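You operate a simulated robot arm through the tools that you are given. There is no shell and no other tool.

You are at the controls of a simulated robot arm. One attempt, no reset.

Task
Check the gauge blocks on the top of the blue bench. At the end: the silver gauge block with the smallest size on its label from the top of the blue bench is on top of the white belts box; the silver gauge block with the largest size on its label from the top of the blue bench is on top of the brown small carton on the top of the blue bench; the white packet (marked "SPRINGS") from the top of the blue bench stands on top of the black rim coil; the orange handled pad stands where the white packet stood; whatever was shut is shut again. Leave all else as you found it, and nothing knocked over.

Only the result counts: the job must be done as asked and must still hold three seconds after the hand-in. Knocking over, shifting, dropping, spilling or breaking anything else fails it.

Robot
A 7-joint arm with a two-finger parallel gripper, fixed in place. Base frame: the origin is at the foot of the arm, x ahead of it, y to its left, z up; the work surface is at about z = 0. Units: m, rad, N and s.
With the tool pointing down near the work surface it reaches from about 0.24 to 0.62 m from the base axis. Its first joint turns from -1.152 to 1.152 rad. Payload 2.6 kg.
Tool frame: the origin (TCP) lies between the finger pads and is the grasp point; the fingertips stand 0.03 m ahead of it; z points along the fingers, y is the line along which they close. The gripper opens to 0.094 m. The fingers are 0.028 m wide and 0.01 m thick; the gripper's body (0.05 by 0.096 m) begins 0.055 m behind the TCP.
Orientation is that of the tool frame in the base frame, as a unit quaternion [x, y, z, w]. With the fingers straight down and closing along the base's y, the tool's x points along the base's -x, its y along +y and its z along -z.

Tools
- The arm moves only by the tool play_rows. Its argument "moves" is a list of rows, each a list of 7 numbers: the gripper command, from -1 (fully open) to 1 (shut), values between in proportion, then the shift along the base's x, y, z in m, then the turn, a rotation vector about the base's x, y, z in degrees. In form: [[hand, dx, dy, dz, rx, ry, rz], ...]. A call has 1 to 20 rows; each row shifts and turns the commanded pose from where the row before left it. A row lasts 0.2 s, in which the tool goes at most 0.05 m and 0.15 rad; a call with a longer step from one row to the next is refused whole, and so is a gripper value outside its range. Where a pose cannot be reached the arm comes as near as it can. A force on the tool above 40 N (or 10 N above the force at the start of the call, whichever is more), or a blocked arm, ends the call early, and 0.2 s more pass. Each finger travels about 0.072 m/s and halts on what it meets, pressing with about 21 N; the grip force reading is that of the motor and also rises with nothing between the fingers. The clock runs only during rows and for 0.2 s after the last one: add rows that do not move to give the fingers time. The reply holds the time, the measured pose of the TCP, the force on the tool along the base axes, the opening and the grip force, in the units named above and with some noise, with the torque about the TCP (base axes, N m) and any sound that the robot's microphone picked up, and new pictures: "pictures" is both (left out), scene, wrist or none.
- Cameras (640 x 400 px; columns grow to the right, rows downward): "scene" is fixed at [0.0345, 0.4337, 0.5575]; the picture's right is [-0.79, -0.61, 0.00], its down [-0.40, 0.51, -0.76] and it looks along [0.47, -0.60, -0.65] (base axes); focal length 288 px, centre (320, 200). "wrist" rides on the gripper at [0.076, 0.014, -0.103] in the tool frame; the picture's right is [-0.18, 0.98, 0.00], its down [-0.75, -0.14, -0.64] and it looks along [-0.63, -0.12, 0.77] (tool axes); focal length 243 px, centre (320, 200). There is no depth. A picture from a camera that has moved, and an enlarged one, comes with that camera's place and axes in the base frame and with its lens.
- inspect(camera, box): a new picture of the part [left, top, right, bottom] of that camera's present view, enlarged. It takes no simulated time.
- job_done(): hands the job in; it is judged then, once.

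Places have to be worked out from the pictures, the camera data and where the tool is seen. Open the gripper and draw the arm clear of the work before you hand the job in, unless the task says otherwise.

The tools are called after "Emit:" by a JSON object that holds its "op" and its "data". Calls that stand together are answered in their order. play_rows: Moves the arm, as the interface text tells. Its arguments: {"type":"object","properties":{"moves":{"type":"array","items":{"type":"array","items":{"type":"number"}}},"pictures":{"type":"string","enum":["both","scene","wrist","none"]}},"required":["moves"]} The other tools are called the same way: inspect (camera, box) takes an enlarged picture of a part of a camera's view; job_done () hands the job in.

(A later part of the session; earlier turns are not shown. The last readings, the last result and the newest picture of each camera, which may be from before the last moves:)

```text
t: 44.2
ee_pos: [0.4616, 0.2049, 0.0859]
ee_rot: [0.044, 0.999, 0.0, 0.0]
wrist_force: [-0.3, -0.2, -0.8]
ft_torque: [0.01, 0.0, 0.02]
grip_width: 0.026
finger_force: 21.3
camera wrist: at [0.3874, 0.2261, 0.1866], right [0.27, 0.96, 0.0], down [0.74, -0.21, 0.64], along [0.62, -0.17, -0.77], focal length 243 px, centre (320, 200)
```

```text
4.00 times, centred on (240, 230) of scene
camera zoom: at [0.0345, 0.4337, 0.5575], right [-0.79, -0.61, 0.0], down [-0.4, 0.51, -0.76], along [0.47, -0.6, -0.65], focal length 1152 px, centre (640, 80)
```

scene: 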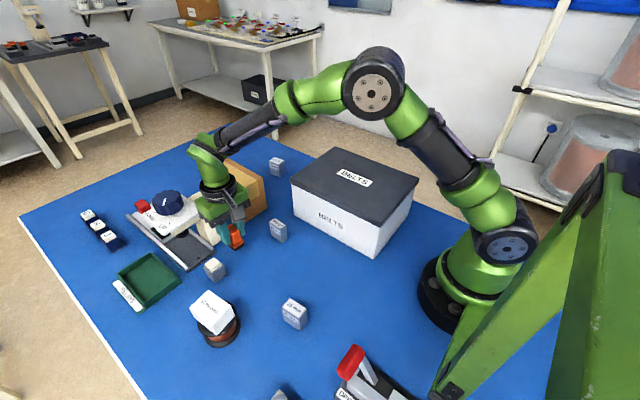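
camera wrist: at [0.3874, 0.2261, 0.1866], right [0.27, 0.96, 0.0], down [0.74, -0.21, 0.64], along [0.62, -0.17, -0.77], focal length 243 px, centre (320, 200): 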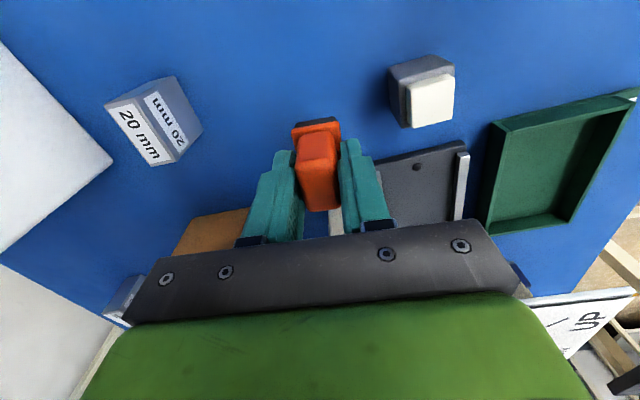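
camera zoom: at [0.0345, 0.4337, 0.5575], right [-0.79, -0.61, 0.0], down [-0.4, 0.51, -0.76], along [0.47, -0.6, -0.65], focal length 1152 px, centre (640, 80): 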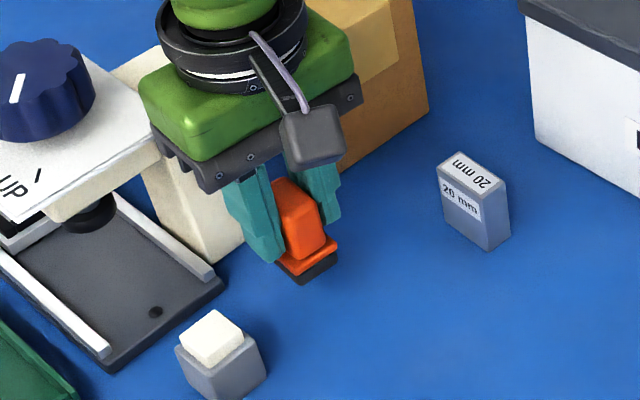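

The pad is firmly held and level. I'll raise it to z≈0.24 with smooth ramps, then cross toward the packet's former spot.

Emit:
{"op": "play_rows", "data": {"moves": [[1, 0, 0, 0.004, 0, 0, 0], [1, 0, 0, 0.008, 0, 0, 0], [1, 0, 0, 0.012, 0, 0, 0], [1, 0, 0, 0.016, 0, 0, 0], [1, 0, 0, 0.02, 0, 0, 0], [1, 0, 0, 0.02, 0, 0, 0], [1, 0, 0, 0.02, 0, 0, 0], [1, 0, 0, 0.02, 0, 0, 0], [1, 0, 0, 0.016, 0, 0, 0], [1, 0, 0, 0.01, 0, 0, 0], [1, 0, 0, 0.006, 0, 0, 0], [1, 0, 0, 0.002, 0, 0, 0]], "pictures": "none"}}

Emit:
{"op": "play_rows", "data": {"moves": [[1, 0.001, -0.006, 0, 0, 0, 0.5], [1, 0.002, -0.012, 0, 0, 0, 0.5], [1, 0.003, -0.018, 0, 0, 0, 0.5], [1, 0.0034, -0.0215, 0, 0, 0, 0.6], [1, 0.0034, -0.0215, 0, 0, 0, 0.6], [1, 0.0034, -0.0215, 0, 0, 0, 0.6], [1, 0.0034, -0.0215, 0, 0, 0, 0.6], [1, 0.0034, -0.0215, 0, 0, 0, 0.6], [1, 0.0034, -0.0215, 0, 0, 0, 0.6], [1, 0.0034, -0.0215, 0, 0, 0, 0.6], [1, 0.0034, -0.0215, 0, 0, 0, 0.6], [1, 0.0034, -0.0215, 0, 0, 0, 0.6], [1, 0.0034, -0.0215, 0, 0, 0, 0.6], [1, 0.0034, -0.0215, 0, 0, 0, 0.6], [1, 0.0034, -0.0215, 0, 0, 0, 0.6], [1, 0.0034, -0.0215, 0, 0, 0, 0.6], [1, 0.0034, -0.018, 0, 0, 0, 0.5], [1, 0.003, -0.014, 0, 0, 0, 0.2], [1, 0.0016, -0.008, 0, 0, 0, 0], [1, 0.0006, -0.0035, 0, 0, 0, 0]]}}

```text
t: 46.8
ee_pos: [0.4618, 0.2036, 0.2369]
ee_rot: [0.043, 0.999, 0.0, -0.001]
wrist_force: [0.5, 0.2, -1.0]
ft_torque: [0.02, -0.02, 0.02]
grip_width: 0.0257
finger_force: 20.7
```

```text
t: 51.0
ee_pos: [0.5186, -0.1534, 0.2375]
ee_rot: [-0.044, 0.999, 0.0, 0.0]
wrist_force: [0.6, -0.8, -0.7]
ft_torque: [-0.02, 0.0, -0.04]
grip_width: 0.0258
finger_force: 20.8
camera wrist: at [0.4433, -0.1459, 0.3396], right [0.1, 1.0, 0.0], down [0.76, -0.07, 0.64], along [0.64, -0.06, -0.77], focal length 243 px, centre (320, 200)
```

scene: 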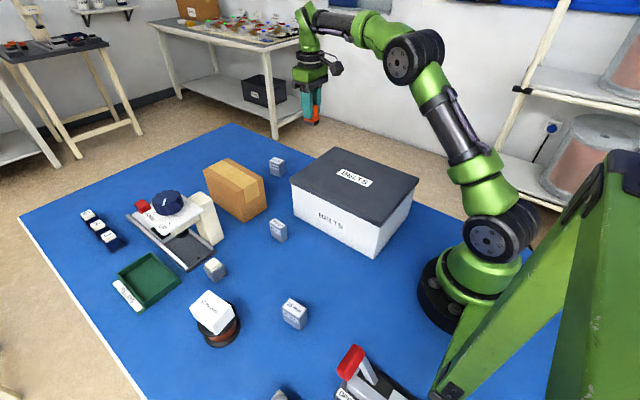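
wrist: 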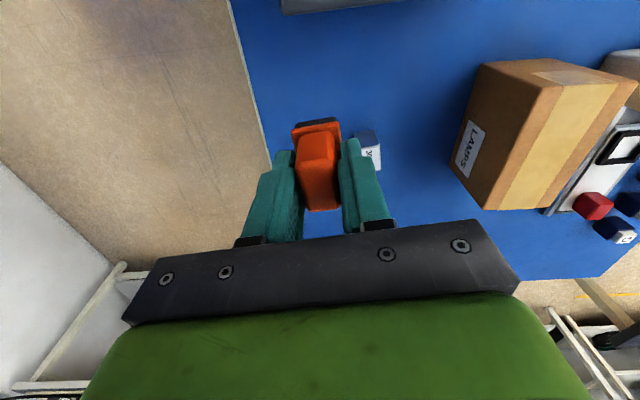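

Above the packet's former spot, pad held at yaw +5°. I'll descend smoothly to about z=0.062, then do the final contact in small steps.

Emit:
{"op": "play_rows", "data": {"moves": [[1, 0, 0, -0.006, 0, 0, 0], [1, 0, 0, -0.012, 0, 0, 0], [1, 0, 0, -0.018, 0, 0, 0], [1, 0, 0, -0.022, 0, 0, 0], [1, 0, 0, -0.022, 0, 0, 0], [1, 0, 0, -0.022, 0, 0, 0], [1, 0, 0, -0.022, 0, 0, 0], [1, 0, 0, -0.018, 0, 0, 0], [1, 0, 0, -0.014, 0, 0, 0], [1, 0, 0, -0.01, 0, 0, 0], [1, 0, 0, -0.006, 0, 0, 0], [1, 0, 0, -0.003, 0, 0, 0], [1, 0, 0, 0, 0, 0, 0]]}}

Emit:
{"op": "inspect", "data": {"camera": "scene", "box": [260, 90, 380, 190]}}

```text
t: 53.8
ee_pos: [0.5198, -0.1537, 0.062]
ee_rot: [-0.043, 0.999, 0.0, 0.0]
wrist_force: [-0.4, 0.0, -1.2]
ft_torque: [-0.01, 0.01, -0.01]
grip_width: 0.0255
finger_force: 20.7
camera wrist: at [0.4434, -0.1465, 0.164], right [0.1, 1.0, 0.0], down [0.76, -0.08, 0.64], along [0.64, -0.06, -0.77], focal length 243 px, centre (320, 200)
```

scene: 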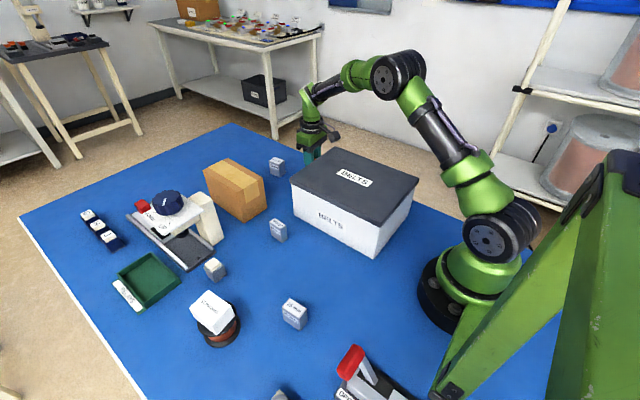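
wrist: 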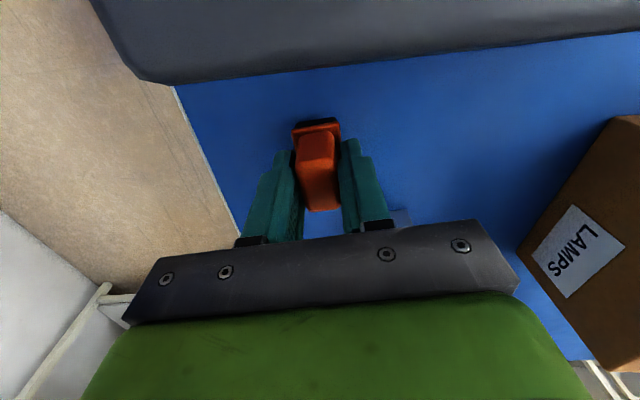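

```text
4.00 times, centred on (320, 140) of scene
camera zoom: at [0.0345, 0.4337, 0.5575], right [-0.79, -0.61, 0.0], down [-0.4, 0.51, -0.76], along [0.47, -0.6, -0.65], focal length 1152 px, centre (320, 440)
```

zoom: 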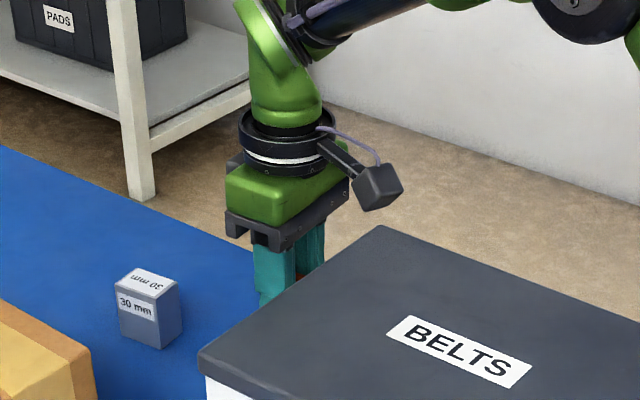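

The hand and camera are clear of the lid. The pad bottom is about 1 cm above the bench; I'll lower in small steps and watch the force.

Emit:
{"op": "play_rows", "data": {"moves": [[1, -0.001, 0, -0.003, 0, 0, 0], [1, 0, 0, -0.003, 0, 0, 0], [1, 0, 0, 0, 0, 0, 0]], "pictures": "none"}}

Emit:
{"op": "play_rows", "data": {"moves": [[1, 0, 0, -0.0015, 0, 0, 0], [1, 0, 0, 0, 0, 0, 0]], "pictures": "none"}}

Emit:
{"op": "play_rows", "data": {"moves": [[1, 0, 0, -0.001, 0, 0, 0], [1, 0, 0, 0, 0, 0, 0]], "pictures": "none"}}

```text
t: 54.6
ee_pos: [0.519, -0.1542, 0.0559]
ee_rot: [-0.043, 0.999, -0.001, 0.0]
wrist_force: [-0.4, 0.4, -0.8]
ft_torque: [-0.01, 0.01, 0.04]
grip_width: 0.0258
finger_force: 21.3
```

```text
t: 55.2
ee_pos: [0.5204, -0.1546, 0.0546]
ee_rot: [-0.043, 0.999, 0.0, 0.0]
wrist_force: [0.0, 0.3, -0.3]
ft_torque: [-0.01, 0.01, 0.01]
grip_width: 0.0257
finger_force: 21.1
```

```text
t: 55.8
ee_pos: [0.5193, -0.1535, 0.0546]
ee_rot: [-0.043, 0.999, 0.0, 0.0]
wrist_force: [-0.1, 0.0, -2.0]
ft_torque: [-0.01, -0.02, 0.01]
grip_width: 0.0258
finger_force: 21.5
```

Emit:
{"op": "play_rows", "data": {"moves": [[1, 0, 0, -0.001, 0, 0, 0], [1, 0, 0, 0, 0, 0, 0]], "pictures": "none"}}

```text
t: 56.4
ee_pos: [0.5205, -0.1539, 0.0531]
ee_rot: [-0.044, 0.999, 0.001, 0.0]
wrist_force: [0.2, 0.1, -0.3]
ft_torque: [0.02, 0.0, 0.01]
grip_width: 0.0256
finger_force: 21.1
```

No contact force yet at z≈0.053; I'll continue in 1 mm steps.

Emit:
{"op": "play_rows", "data": {"moves": [[1, 0, 0, -0.001, 0, 0, 0], [1, 0, 0, 0, 0, 0, 0]], "pictures": "none"}}

Emit:
{"op": "play_rows", "data": {"moves": [[1, 0, 0, -0.001, 0, 0, 0], [1, 0, 0, 0, 0, 0, 0]], "pictures": "none"}}

```text
t: 57.0
ee_pos: [0.5206, -0.1527, 0.0526]
ee_rot: [-0.043, 0.999, 0.001, 0.0]
wrist_force: [0.0, -0.3, 1.7]
ft_torque: [0.03, 0.07, 0.03]
grip_width: 0.0259
finger_force: 20.9
```

```text
t: 57.6
ee_pos: [0.5197, -0.1535, 0.0531]
ee_rot: [-0.045, 0.999, -0.001, 0.0]
wrist_force: [2.1, -1.7, 7.4]
ft_torque: [-0.02, 0.0, 0.05]
grip_width: 0.0256
finger_force: 20.6
```

Contact is confirmed at about 7 N. I'll open the fingers gradually.

Emit:
{"op": "play_rows", "data": {"moves": [[0.4, 0, 0, 0.0005, 0, 0, 0], [0.3, 0, 0, 0, 0, 0, 0], [0.1, 0, 0, 0, 0, 0, 0], [0, 0, 0, 0, 0, 0, 0], [0, 0, 0, 0, 0, 0, 0]]}}

Emit:
{"op": "inspect", "data": {"camera": "wrist", "box": [220, 80, 420, 240]}}

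```text
t: 58.8
ee_pos: [0.5196, -0.1535, 0.0519]
ee_rot: [-0.044, 0.999, 0.0, 0.001]
wrist_force: [0.2, 0.1, -0.6]
ft_torque: [0.0, -0.01, 0.01]
grip_width: 0.047
finger_force: 0.0
camera wrist: at [0.4429, -0.1455, 0.1542], right [0.1, 1.0, 0.0], down [0.76, -0.07, 0.64], along [0.64, -0.06, -0.77], focal length 243 px, centre (320, 200)
```

scene: 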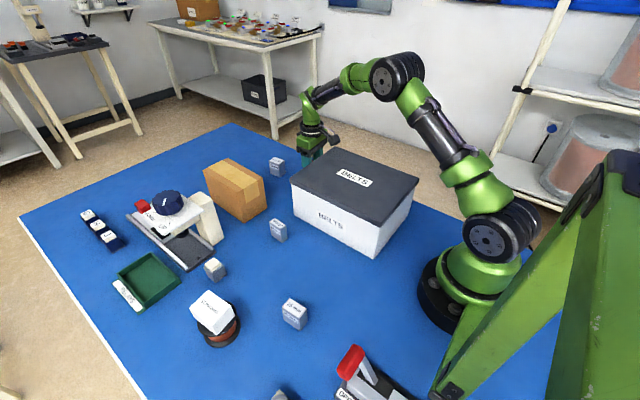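
wrist: 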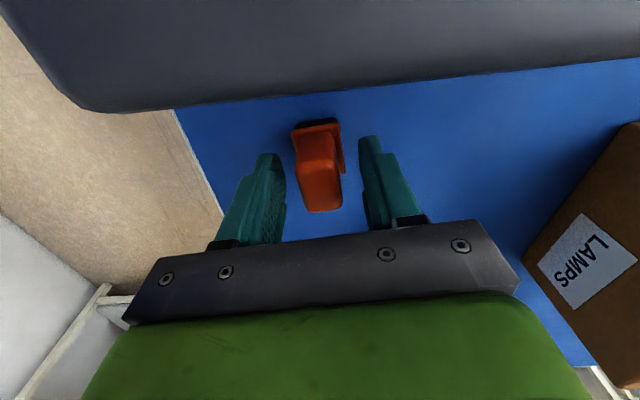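

```text
2.50 times, centred on (320, 160) of wrist
camera zoom: at [0.4429, -0.1455, 0.1542], right [0.1, 1.0, 0.0], down [0.76, -0.07, 0.64], along [0.64, -0.06, -0.77], focal length 606 px, centre (320, 300)
```

zoom: 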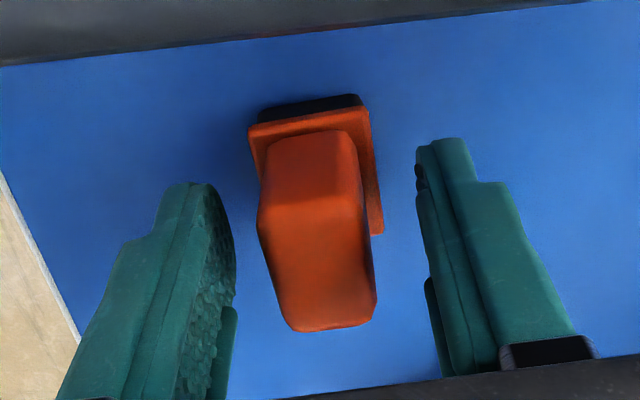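

The pad stands upright at (0.519, -0.1535), right where the packet was. I'll back straight up, and then approach the 30 mm block with an outward tilt since it's at the edge of reach.

Emit:
{"op": "play_rows", "data": {"moves": [[-0.2, 0, 0, 0.005, 0, 0, 0], [-0.3, 0, 0, 0.015, 0, 0, 0], [-0.5, 0, 0, 0.03, 0, 0, 0], [-1, 0, 0, 0.04, 0, 0, 0], [-1, 0, 0, 0.04, 0, 0, 0], [-1, 0.015, 0.012, 0.01, 0, 0, 1], [-1, 0.02, 0.015, 0, 0.63, -5.97, 0], [-1, 0.02, 0.015, 0, 0.63, -5.97, 0], [-1, 0.02, 0.015, 0, 0, 0, 0], [-1, 0, 0, 0, 0, 0, 0]]}}

Emit:
{"op": "inspect", "data": {"camera": "wrist", "box": [220, 60, 420, 220]}}

Emit:
{"op": "inspect", "data": {"camera": "scene", "box": [240, 100, 360, 190]}}

```text
t: 61.0
ee_pos: [0.5942, -0.0954, 0.1892]
ee_rot: [-0.052, 0.993, 0.005, 0.104]
wrist_force: [-1.0, 0.7, 0.1]
ft_torque: [0.0, 0.01, 0.0]
grip_width: 0.0941
finger_force: 0.1
camera wrist: at [0.4992, -0.0909, 0.2736], right [0.08, 1.0, 0.04], down [0.61, -0.08, 0.79], along [0.79, -0.04, -0.62], focal length 243 px, centre (320, 200)
```

scene: 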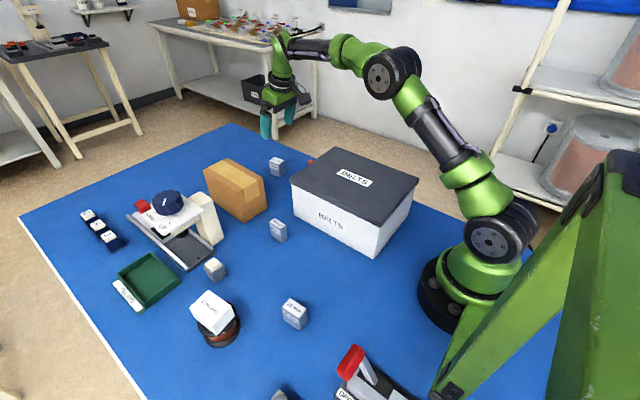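
wrist: 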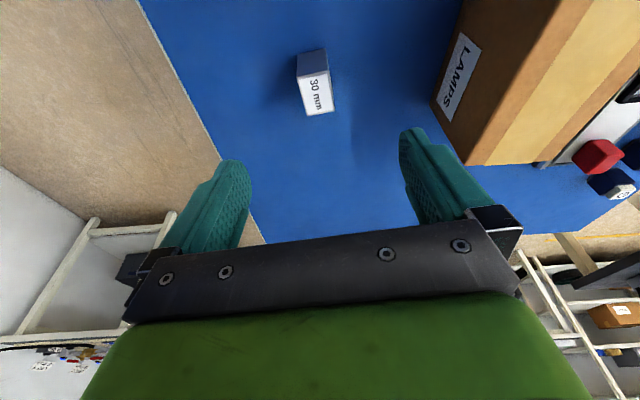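

```text
2.50 times, centred on (320, 140) of wrist
camera zoom: at [0.4992, -0.0909, 0.2736], right [0.08, 1.0, 0.04], down [0.61, -0.08, 0.79], along [0.79, -0.04, -0.62], focal length 606 px, centre (320, 350)
```

zoom: 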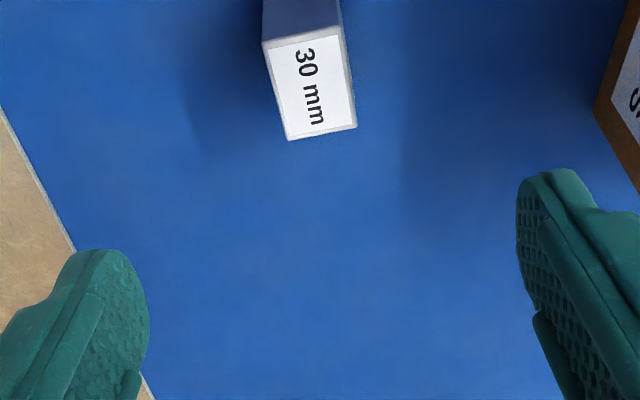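

```text
4.44 times, centred on (300, 145) of scene
camera zoom: at [0.0344, 0.4337, 0.5575], right [-0.79, -0.61, 0.0], down [-0.4, 0.51, -0.76], along [0.47, -0.6, -0.65], focal length 1280 px, centre (409, 444)
```

zoom: 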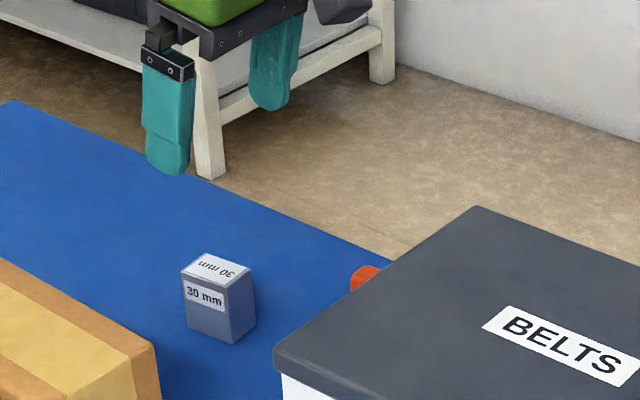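

The 30 mm block's centre re-measures at (0.617, -0.094). I'll move over it and descend partway.

Emit:
{"op": "play_rows", "data": {"moves": [[-1, 0.01, 0.0007, -0.03, 0, 0, 0], [-1, 0.01, 0.0007, -0.03, 0, 0, 0], [-1, 0, 0, -0.03, 0, 0, 0], [-1, 0, 0, -0.02, 0, 0, 0], [-1, 0, 0, 0, 0, 0, 0]]}}

Emit:
{"op": "inspect", "data": {"camera": "wrist", "box": [220, 80, 420, 240]}}

```text
t: 62.2
ee_pos: [0.6142, -0.0933, 0.0838]
ee_rot: [-0.053, 0.993, 0.006, 0.104]
wrist_force: [0.2, -0.3, -0.2]
ft_torque: [-0.04, 0.02, -0.02]
grip_width: 0.0939
finger_force: 0.0
camera wrist: at [0.5184, -0.0889, 0.1666], right [0.08, 1.0, 0.04], down [0.61, -0.08, 0.79], along [0.79, -0.04, -0.62], focal length 243 px, centre (320, 200)
```

scene: 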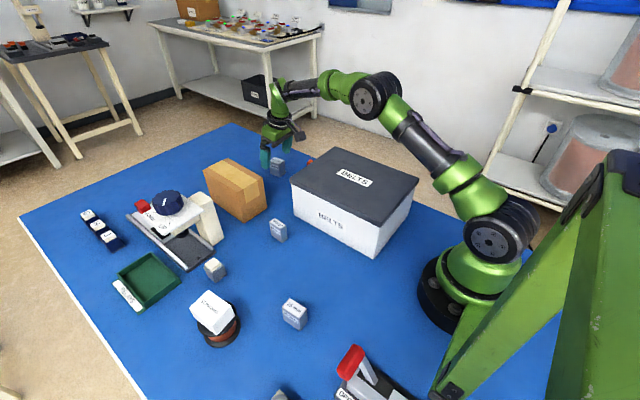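
wrist: 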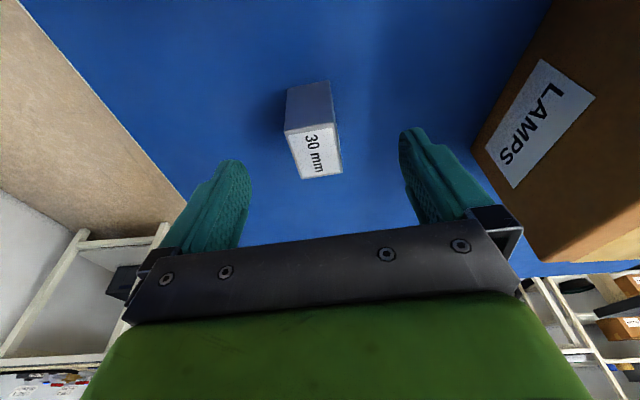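

```text
2.50 times, centred on (320, 160) of wrist
camera zoom: at [0.5184, -0.0889, 0.1666], right [0.08, 1.0, 0.04], down [0.61, -0.08, 0.79], along [0.79, -0.04, -0.62], focal length 606 px, centre (320, 300)
```

zoom: 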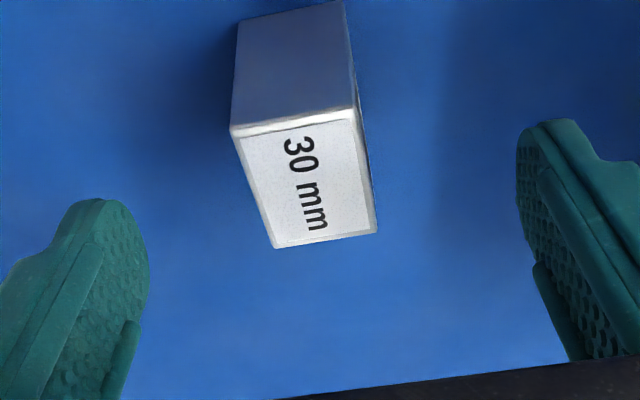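

The block is well centred between the fingers. I'll descend to z≈0.040 and close.

Emit:
{"op": "play_rows", "data": {"moves": [[-1, 0.001, -0.001, -0.02, 0, 0, 0], [-1, 0, 0, -0.015, 0, 0, 0], [-1, 0, 0, -0.009, 0, 0, 0], [-1, 0, 0, 0, 0, 0, 0], [0, 0, 0, 0, 0, 0, 0], [0.5, 0, 0, 0, 0, 0, 0], [1, 0, 0, 0, 0, 0, 0], [1, 0, 0, 0, 0, 0, 0], [1, 0, 0, 0, 0, 0, 0], [1, 0, 0, 0, 0, 0, 0]]}}

Emit:
{"op": "inspect", "data": {"camera": "wrist", "box": [220, 80, 420, 240]}}

Emit:
{"op": "inspect", "data": {"camera": "scene", "box": [240, 110, 340, 190]}}

```text
t: 64.4
ee_pos: [0.6141, -0.0957, 0.0391]
ee_rot: [-0.052, 0.993, 0.005, 0.104]
wrist_force: [0.0, 0.6, -0.4]
ft_torque: [-0.03, -0.03, -0.01]
grip_width: 0.0344
finger_force: 21.0
camera wrist: at [0.5177, -0.0911, 0.1224], right [0.08, 1.0, 0.04], down [0.62, -0.08, 0.78], along [0.78, -0.04, -0.62], focal length 243 px, centre (320, 200)
```

scene: 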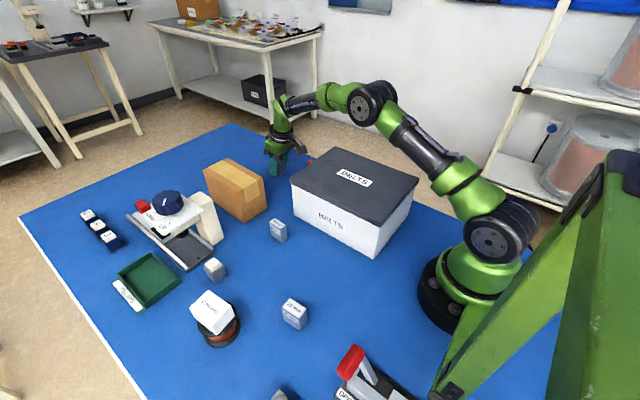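
wrist: 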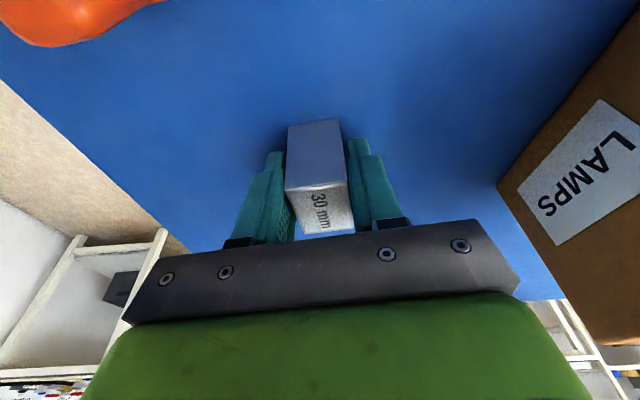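

```text
2.50 times, centred on (320, 160) of wrist
camera zoom: at [0.5177, -0.0911, 0.1224], right [0.08, 1.0, 0.04], down [0.62, -0.08, 0.78], along [0.78, -0.04, -0.62], focal length 606 px, centre (320, 300)
```

zoom: 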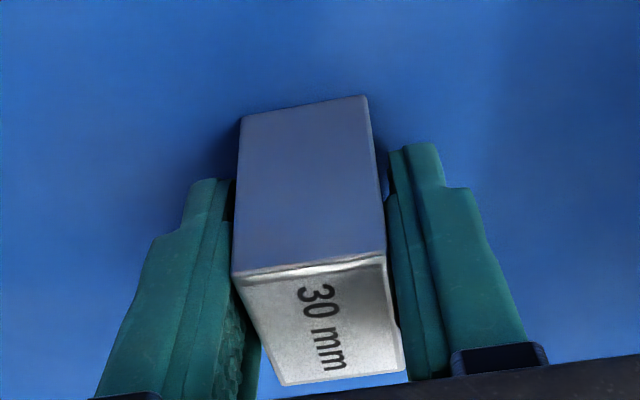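

```text
5.00 times, centred on (290, 150) of scene
camera zoom: at [0.0345, 0.4337, 0.5575], right [-0.79, -0.61, 0.0], down [-0.4, 0.51, -0.76], along [0.47, -0.6, -0.65], focal length 1440 px, centre (470, 450)
```

zoom: 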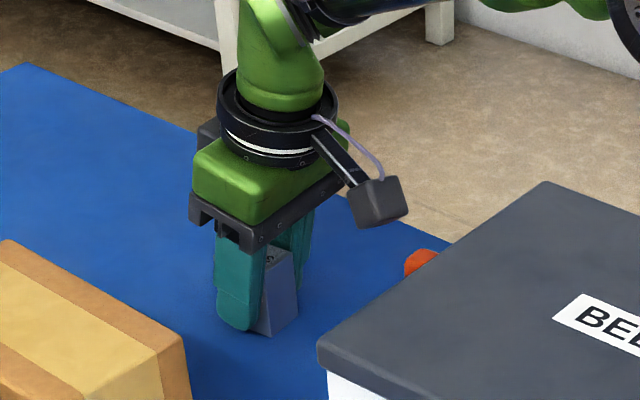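

Width 0.034 m with 21 N — consistent with the other grips' offset. I'll lift slowly and check.

Emit:
{"op": "play_rows", "data": {"moves": [[1, 0, 0, 0.001, 0, 0, 0], [1, 0, 0, 0.002, 0, 0, 0], [1, 0, 0, 0.003, 0, 0, 0], [1, 0, 0, 0.004, 0, 0, 0], [1, 0, 0, 0.005, 0, 0, 0], [1, 0, 0, 0.005, 0, 0, 0], [1, 0, 0, 0.003, 0, 0, 0], [1, 0, 0, 0.002, 0, 0, 0], [1, 0, 0, 0, 0, 0, 0]]}}

Emit:
{"op": "inspect", "data": {"camera": "wrist", "box": [220, 80, 420, 240]}}

Emit:
{"op": "inspect", "data": {"camera": "scene", "box": [240, 110, 340, 190]}}

```text
t: 66.4
ee_pos: [0.6132, -0.0963, 0.0628]
ee_rot: [-0.052, 0.993, 0.005, 0.104]
wrist_force: [-0.2, -0.5, -2.6]
ft_torque: [-0.02, 0.01, 0.01]
grip_width: 0.0343
finger_force: 21.2
camera wrist: at [0.5184, -0.0912, 0.1472], right [0.08, 1.0, 0.04], down [0.62, -0.08, 0.78], along [0.78, -0.04, -0.62], focal length 243 px, centre (320, 200)
```

scene: 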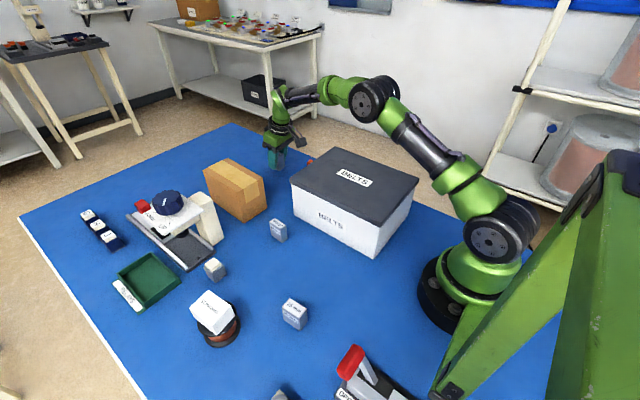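
wrist: 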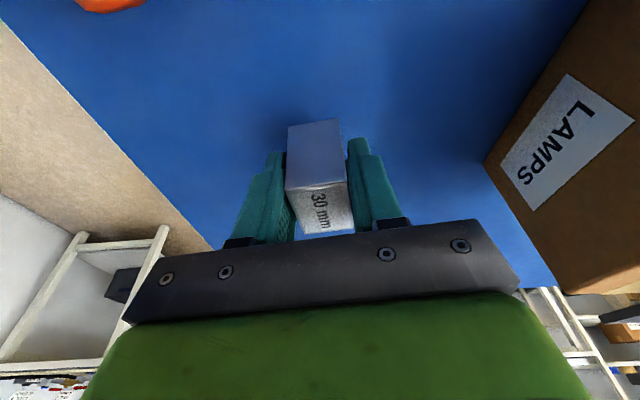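

```text
2.50 times, centred on (320, 160) of wrist
camera zoom: at [0.5184, -0.0912, 0.1472], right [0.08, 1.0, 0.04], down [0.62, -0.08, 0.78], along [0.78, -0.04, -0.62], focal length 606 px, centre (320, 300)
```

zoom: 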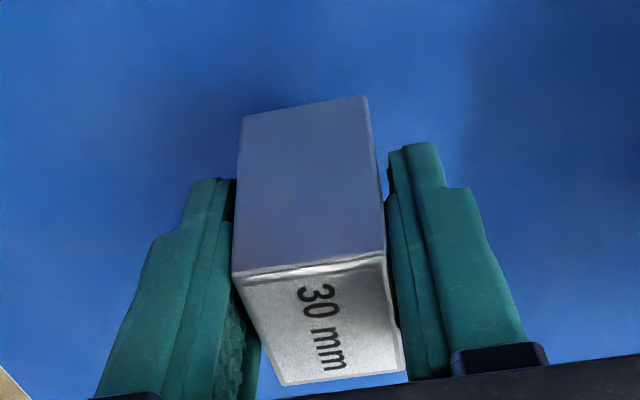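

```text
5.00 times, centred on (290, 150) of scene
camera zoom: at [0.0345, 0.4337, 0.5575], right [-0.79, -0.61, 0.0], down [-0.4, 0.51, -0.76], along [0.47, -0.6, -0.65], focal length 1440 px, centre (470, 450)
```

zoom: 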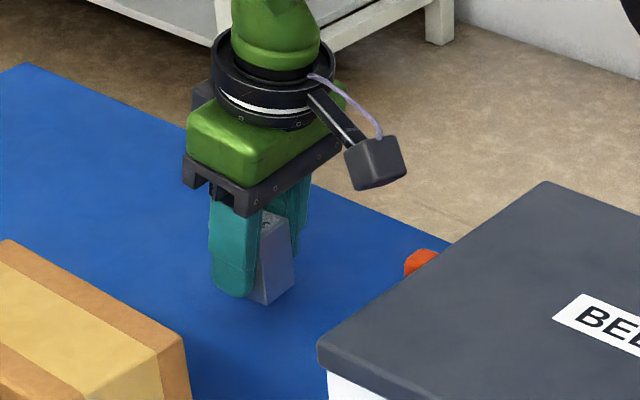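

The 30 mm block follows securely (about 2 N weight). I'll lift it above the carton height and carry it over to the carton.

Emit:
{"op": "play_rows", "data": {"moves": [[1, 0, 0, 0.004, 0, 0, 0], [1, 0, 0, 0.008, 0, 0, 0], [1, 0, 0, 0.012, 0, 0, 0], [1, 0, 0, 0.016, 0, 0, 0], [1, 0, 0, 0.016, 0, 0, 0], [1, 0, 0, 0.016, 0, 0, 0], [1, 0, 0, 0.016, 0, 0, 0], [1, 0, 0, 0.016, 0, 0, 0], [1, 0, 0, 0.014, 0, 0, 0], [1, 0, 0, 0.01, 0, 0, 0], [1, 0, 0, 0.006, 0, 0, 0], [1, 0, 0, 0.003, 0, 0, 0], [1, 0, 0, 0, 0, 0, 0]], "pictures": "none"}}

Emit:
{"op": "play_rows", "data": {"moves": [[1, -0.001, 0.004, 0, 0, 0, 0], [1, -0.002, 0.008, 0, 0, 0, 0], [1, -0.003, 0.012, 0, 0, 0, 0], [1, -0.004, 0.016, 0, 0, 0, 0], [1, -0.0045, 0.019, 0, 0, 0, 0], [1, -0.0045, 0.019, 0, 0, 0, 0], [1, -0.0045, 0.019, 0, 0, 0, 0], [1, -0.0045, 0.019, 0, 0, 0, 0], [1, -0.0045, 0.019, 0, 0, 0, 0], [1, -0.004, 0.018, 0, 0, 0, 0], [1, -0.003, 0.014, 0, 0, 0, 0], [1, -0.002, 0.01, 0, 0, 0, 0], [1, -0.001, 0.004, 0, 0, 0, 0], [1, 0, 0, 0, 0, 0, 0]]}}

Emit:
{"op": "inspect", "data": {"camera": "scene", "box": [180, 80, 300, 230]}}

Emit:
{"op": "inspect", "data": {"camera": "wrist", "box": [220, 60, 440, 240]}}

```text
t: 69.2
ee_pos: [0.6157, -0.0957, 0.1991]
ee_rot: [-0.052, 0.993, 0.005, 0.105]
wrist_force: [-0.8, -0.4, -2.0]
ft_torque: [0.03, -0.01, -0.01]
grip_width: 0.0342
finger_force: 20.6
```

```text
t: 72.2
ee_pos: [0.5727, 0.0868, 0.2012]
ee_rot: [-0.052, 0.993, 0.006, 0.104]
wrist_force: [0.6, -0.3, -2.4]
ft_torque: [0.01, 0.0, 0.0]
grip_width: 0.0342
finger_force: 21.1
camera wrist: at [0.476, 0.0905, 0.2845], right [0.08, 1.0, 0.04], down [0.62, -0.08, 0.78], along [0.78, -0.04, -0.62], focal length 243 px, centre (320, 200)
```

scene: 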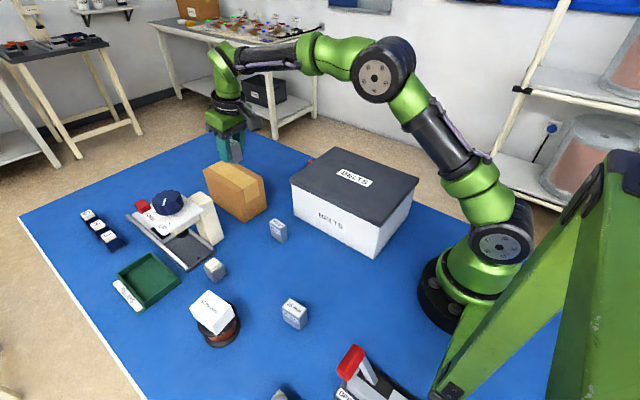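
wrist: 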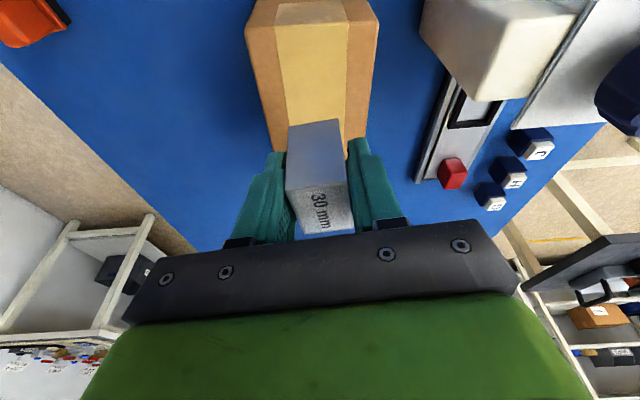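

```text
2.67 times, centred on (240, 155) of scene
camera zoom: at [0.0345, 0.4337, 0.5575], right [-0.79, -0.61, 0.0], down [-0.4, 0.51, -0.76], along [0.47, -0.6, -0.65], focal length 768 px, centre (533, 320)
```

zoom: 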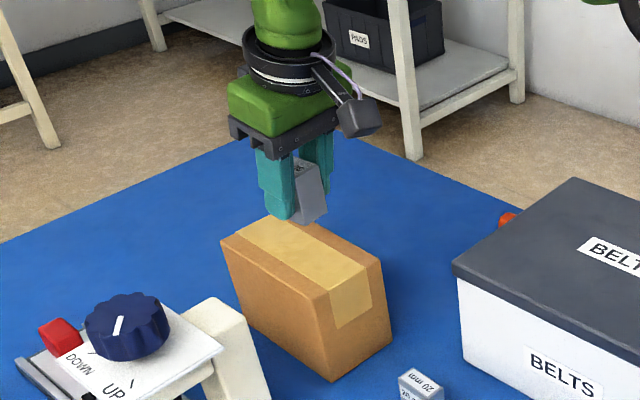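

```text
2.22 times, centred on (330, 150) of wrist
camera zoom: at [0.476, 0.0905, 0.2845], right [0.08, 1.0, 0.04], down [0.62, -0.08, 0.78], along [0.78, -0.04, -0.62], focal length 539 px, centre (298, 311)
```

zoom: 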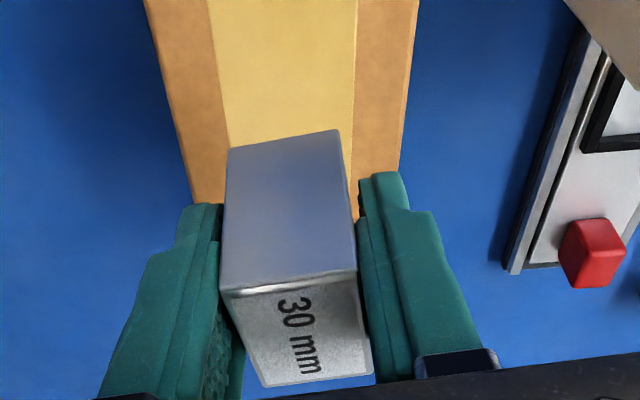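

The carton's top is centred at y≈0.087 and its near edge is at x≈0.524, so the block will land well inside. Descending most of the way.

Emit:
{"op": "play_rows", "data": {"moves": [[1, 0, 0, -0.004, 0, 0, 0], [1, 0, 0, -0.008, 0, 0, 0], [1, 0, 0, -0.01, 0, 0, 0], [1, 0, 0, -0.008, 0, 0, 0], [1, 0, 0, -0.005, 0, 0, 0], [1, 0, 0, -0.003, 0, 0, 0], [1, 0, 0, 0, 0, 0, 0]]}}

Emit:
{"op": "inspect", "data": {"camera": "scene", "box": [180, 80, 300, 230]}}

```text
t: 73.8
ee_pos: [0.5728, 0.085, 0.1622]
ee_rot: [-0.053, 0.993, 0.006, 0.105]
wrist_force: [0.3, 0.5, -1.7]
ft_torque: [-0.01, 0.02, 0.01]
grip_width: 0.034
finger_force: 21.1
camera wrist: at [0.4765, 0.0892, 0.2457], right [0.08, 1.0, 0.04], down [0.62, -0.08, 0.78], along [0.78, -0.04, -0.62], focal length 243 px, centre (320, 200)
```

scene: 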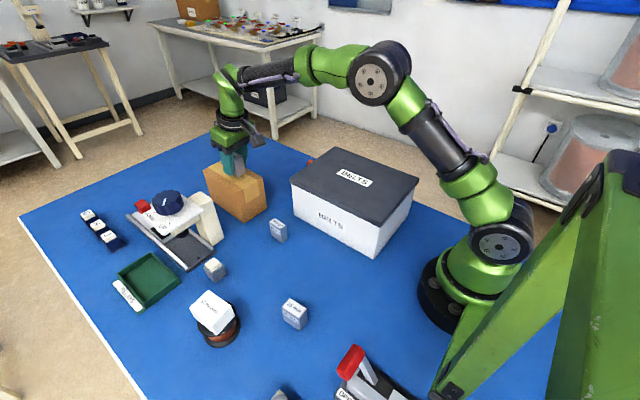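
wrist: 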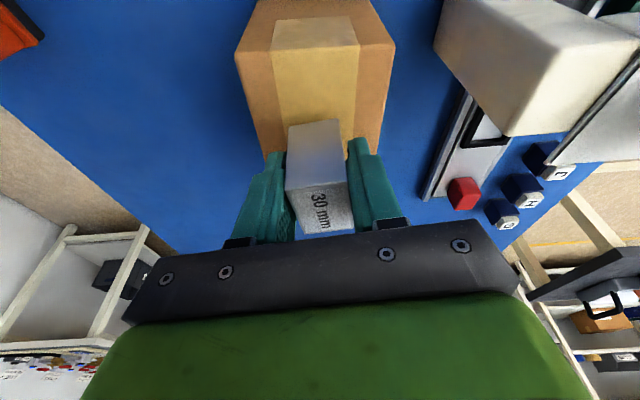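

```text
2.67 times, centred on (240, 155) of scene
camera zoom: at [0.0345, 0.4337, 0.5575], right [-0.79, -0.61, 0.0], down [-0.4, 0.51, -0.76], along [0.47, -0.6, -0.65], focal length 768 px, centre (533, 320)
```

zoom: 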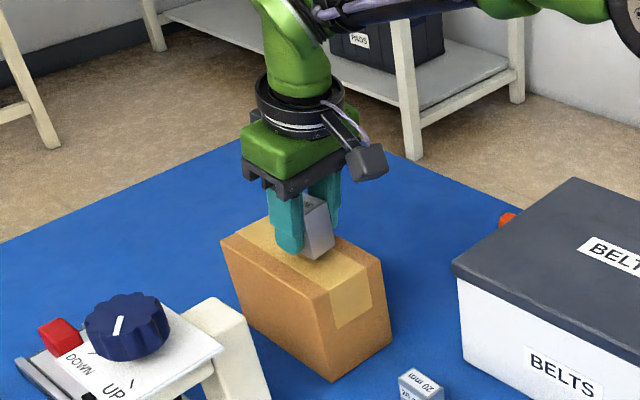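

Nearly touching. Small steps now with force checks.

Emit:
{"op": "play_rows", "data": {"moves": [[1, 0, 0, -0.002, 0, 0, 0], [1, 0, 0, -0.002, 0, 0, 0], [1, 0, 0, 0, 0, 0, 0]], "pictures": "none"}}

Emit:
{"op": "play_rows", "data": {"moves": [[1, 0, 0, -0.0015, 0, 0, 0], [1, 0, 0, 0, 0, 0, 0]], "pictures": "none"}}

Emit:
{"op": "play_rows", "data": {"moves": [[1, 0, 0, -0.001, 0, 0, 0], [1, 0, 0, 0, 0, 0, 0]], "pictures": "none"}}

```text
t: 74.6
ee_pos: [0.5739, 0.0841, 0.1583]
ee_rot: [-0.052, 0.993, 0.006, 0.104]
wrist_force: [0.5, 0.0, -1.8]
ft_torque: [0.01, 0.02, -0.01]
grip_width: 0.0341
finger_force: 21.4
```

```text
t: 75.2
ee_pos: [0.5721, 0.0849, 0.1559]
ee_rot: [-0.052, 0.993, 0.005, 0.105]
wrist_force: [1.1, -0.6, -1.6]
ft_torque: [0.03, 0.03, -0.01]
grip_width: 0.0343
finger_force: 21.3
```

```text
t: 75.8
ee_pos: [0.5713, 0.0833, 0.1554]
ee_rot: [-0.053, 0.993, 0.006, 0.105]
wrist_force: [0.6, 0.0, -2.2]
ft_torque: [0.02, 0.04, 0.0]
grip_width: 0.0342
finger_force: 20.8
```

Emit:
{"op": "play_rows", "data": {"moves": [[1, 0, 0, -0.001, 0, 0, 0], [1, 0, 0, 0, 0, 0, 0]], "pictures": "none"}}

Emit:
{"op": "play_rows", "data": {"moves": [[1, 0, 0, -0.001, 0, 0, 0], [1, 0, 0, 0, 0, 0, 0]], "pictures": "scene"}}

Emit:
{"op": "inspect", "data": {"camera": "scene", "box": [190, 110, 290, 210]}}

```text
t: 76.4
ee_pos: [0.5728, 0.0837, 0.1535]
ee_rot: [-0.052, 0.993, 0.005, 0.104]
wrist_force: [0.2, 0.1, -2.4]
ft_torque: [-0.03, 0.02, 0.0]
grip_width: 0.034
finger_force: 21.0
```

```text
t: 77.0
ee_pos: [0.5727, 0.0837, 0.1543]
ee_rot: [-0.052, 0.993, 0.005, 0.104]
wrist_force: [0.0, -0.4, -1.7]
ft_torque: [0.01, -0.01, -0.01]
grip_width: 0.0345
finger_force: 21.0
```

scene: 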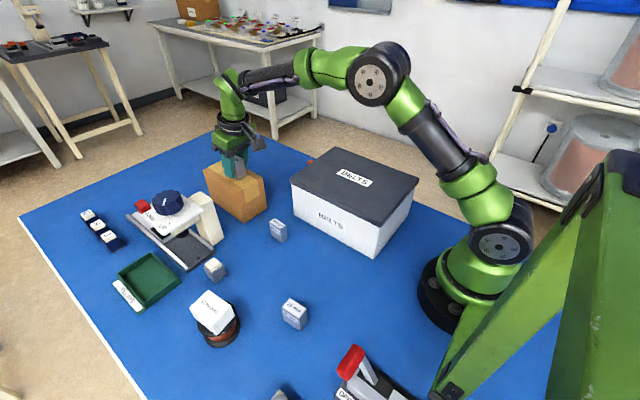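

```text
4.00 times, centred on (240, 160) of scene
camera zoom: at [0.0345, 0.4337, 0.5575], right [-0.79, -0.61, 0.0], down [-0.4, 0.51, -0.76], along [0.47, -0.6, -0.65], focal length 1152 px, centre (640, 360)
```

zoom: 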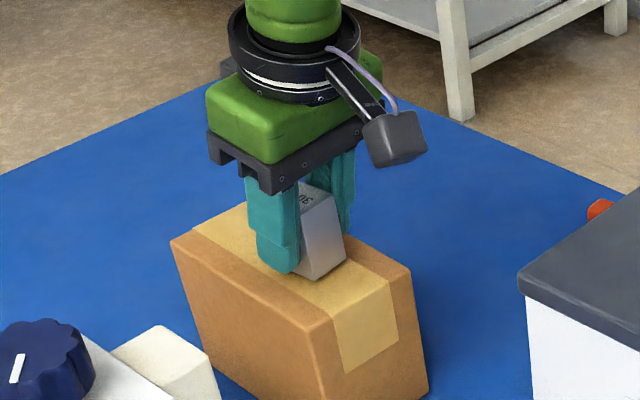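

No contact yet; continuing in 1 mm steps.

Emit:
{"op": "play_rows", "data": {"moves": [[1, 0, 0, -0.001, 0, 0, 0], [1, 0, 0, 0, 0, 0, 0]], "pictures": "none"}}

Emit:
{"op": "play_rows", "data": {"moves": [[1, 0, 0, -0.001, 0, 0, 0], [1, 0, 0, 0, 0, 0, 0]], "pictures": "none"}}

Emit:
{"op": "play_rows", "data": {"moves": [[1, 0, 0, -0.001, 0, 0, 0], [1, 0, 0, 0, 0, 0, 0]], "pictures": "none"}}

```text
t: 77.6
ee_pos: [0.5731, 0.0846, 0.1522]
ee_rot: [-0.052, 0.993, 0.004, 0.105]
wrist_force: [-0.4, 0.5, -1.7]
ft_torque: [0.04, 0.0, 0.03]
grip_width: 0.0341
finger_force: 20.6
```

```text
t: 78.2
ee_pos: [0.5729, 0.0846, 0.1504]
ee_rot: [-0.051, 0.993, 0.006, 0.104]
wrist_force: [-0.3, 0.4, -1.6]
ft_torque: [0.0, 0.02, 0.01]
grip_width: 0.0341
finger_force: 21.3
```

```text
t: 78.8
ee_pos: [0.5724, 0.0851, 0.1512]
ee_rot: [-0.052, 0.993, 0.005, 0.104]
wrist_force: [0.1, -0.7, -0.9]
ft_torque: [0.02, 0.03, 0.01]
grip_width: 0.034
finger_force: 21.0
```

Emit:
{"op": "play_rows", "data": {"moves": [[1, 0, 0, -0.001, 0, 0, 0], [1, 0, 0, 0, 0, 0, 0]], "pictures": "none"}}

```text
t: 79.4
ee_pos: [0.5724, 0.0843, 0.1483]
ee_rot: [-0.052, 0.993, 0.006, 0.105]
wrist_force: [0.1, 0.8, -2.5]
ft_torque: [0.01, 0.02, 0.0]
grip_width: 0.0342
finger_force: 21.1
```

The force still shows only the block's weight; another millimetre at a time.

Emit:
{"op": "play_rows", "data": {"moves": [[1, 0, 0, -0.001, 0, 0, 0], [1, 0, 0, 0, 0, 0, 0]], "pictures": "none"}}

Emit:
{"op": "play_rows", "data": {"moves": [[1, 0, 0, -0.001, 0, 0, 0], [1, 0, 0, 0, 0, 0, 0]], "pictures": "both"}}

Emit:
{"op": "inspect", "data": {"camera": "scene", "box": [210, 130, 270, 190]}}

```text
t: 80.0
ee_pos: [0.5728, 0.0856, 0.1488]
ee_rot: [-0.053, 0.993, 0.006, 0.106]
wrist_force: [-3.1, -0.7, 5.4]
ft_torque: [-0.01, 0.09, 0.01]
grip_width: 0.0342
finger_force: 20.5
```

```text
t: 80.6
ee_pos: [0.5725, 0.0859, 0.1473]
ee_rot: [-0.052, 0.993, 0.006, 0.106]
wrist_force: [-1.6, -2.2, 11.7]
ft_torque: [-0.07, 0.23, -0.03]
grip_width: 0.0342
finger_force: 20.6
camera wrist: at [0.4766, 0.0895, 0.232], right [0.08, 1.0, 0.04], down [0.61, -0.08, 0.79], along [0.79, -0.04, -0.62], focal length 243 px, centre (320, 200)
```

scene: 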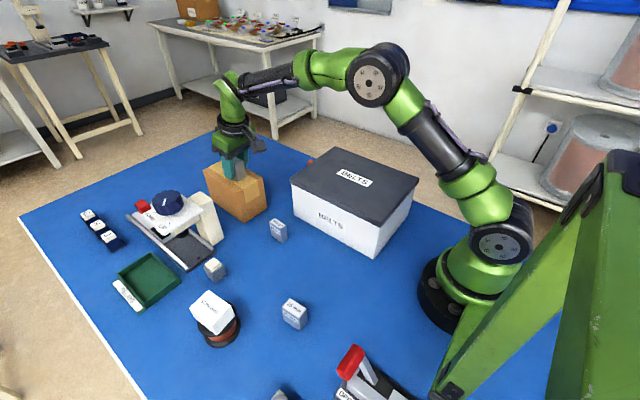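
wrist: 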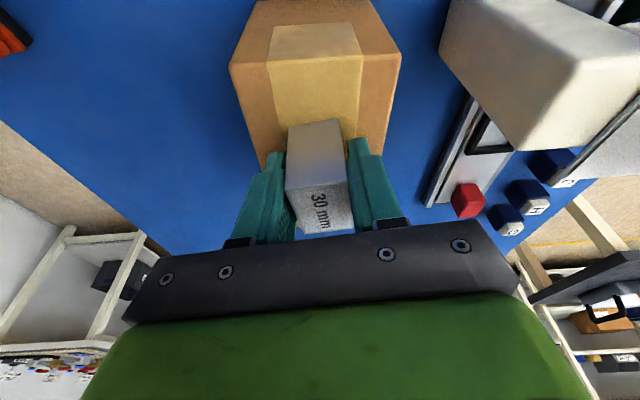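

```text
6.67 times, centred on (240, 160) of scene
camera zoom: at [0.0344, 0.4337, 0.5575], right [-0.79, -0.61, 0.0], down [-0.4, 0.52, -0.76], along [0.47, -0.6, -0.65], focal length 1919 px, centre (853, 467)
```

zoom: 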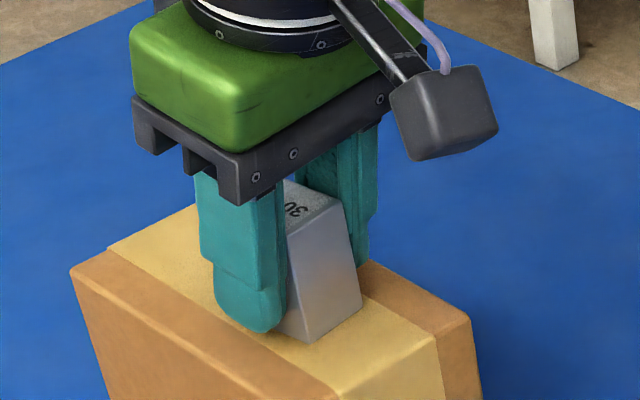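

Contact at z≈0.148 with about 12 N. I'll ease up 1 mm and open the fingers gradually.

Emit:
{"op": "play_rows", "data": {"moves": [[1, 0, 0, 0.001, 0, 0, 0], [1, 0, 0, 0, 0, 0, 0], [0.25, 0, 0, 0, 0, 0, 0], [0.15, 0, 0, 0, 0, 0, 0], [0, 0, 0, 0, 0, 0, 0], [-0.2, 0, 0, 0, 0, 0, 0], [-0.3, 0, 0, 0, 0, 0, 0], [-0.3, 0, 0, 0, 0, 0, 0]]}}

Emit:
{"op": "inspect", "data": {"camera": "wrist", "box": [220, 60, 440, 240]}}

Emit:
{"op": "inspect", "data": {"camera": "scene", "box": [210, 130, 270, 190]}}

```text
t: 82.4
ee_pos: [0.5722, 0.0853, 0.1483]
ee_rot: [-0.051, 0.993, 0.006, 0.104]
wrist_force: [0.5, 0.2, 0.0]
ft_torque: [0.02, -0.04, 0.02]
grip_width: 0.061
finger_force: 0.1
camera wrist: at [0.476, 0.0895, 0.2321], right [0.08, 1.0, 0.04], down [0.61, -0.08, 0.78], along [0.78, -0.04, -0.62], focal length 243 px, centre (320, 200)
```

scene: 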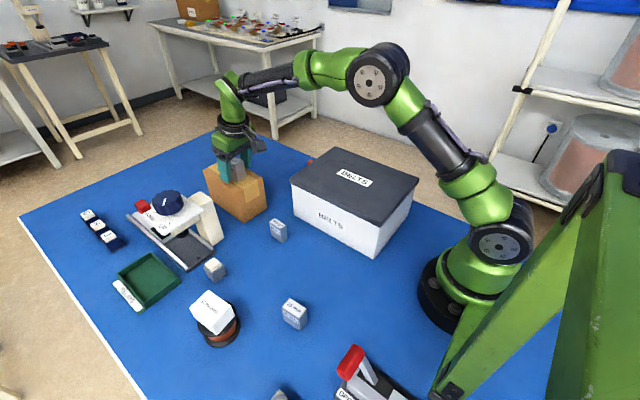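
wrist: 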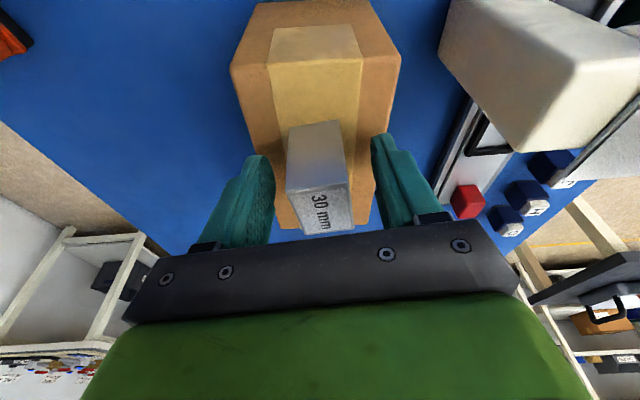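

```text
2.22 times, centred on (330, 150) of wrist
camera zoom: at [0.476, 0.0895, 0.2321], right [0.08, 1.0, 0.04], down [0.61, -0.08, 0.78], along [0.78, -0.04, -0.62], focal length 539 px, centre (298, 311)
```

zoom: 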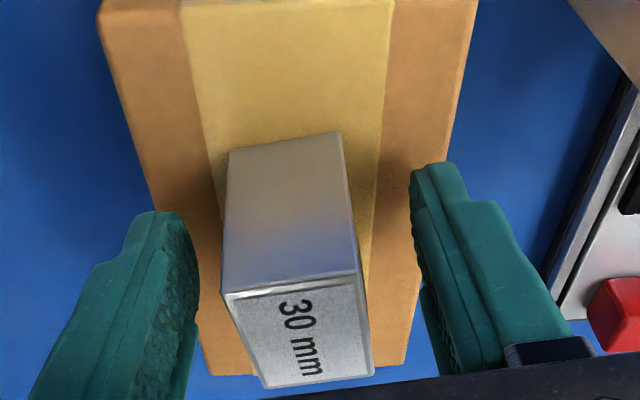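

```text
6.67 times, centred on (240, 160) of scene
camera zoom: at [0.0345, 0.4337, 0.5575], right [-0.79, -0.61, 0.0], down [-0.4, 0.51, -0.76], along [0.47, -0.6, -0.65], focal length 1919 px, centre (853, 467)
```

zoom: 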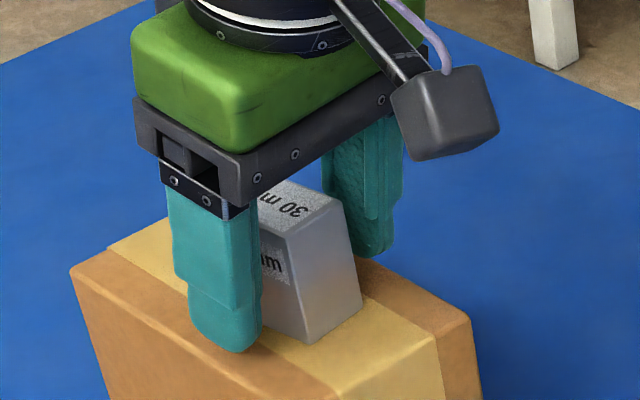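

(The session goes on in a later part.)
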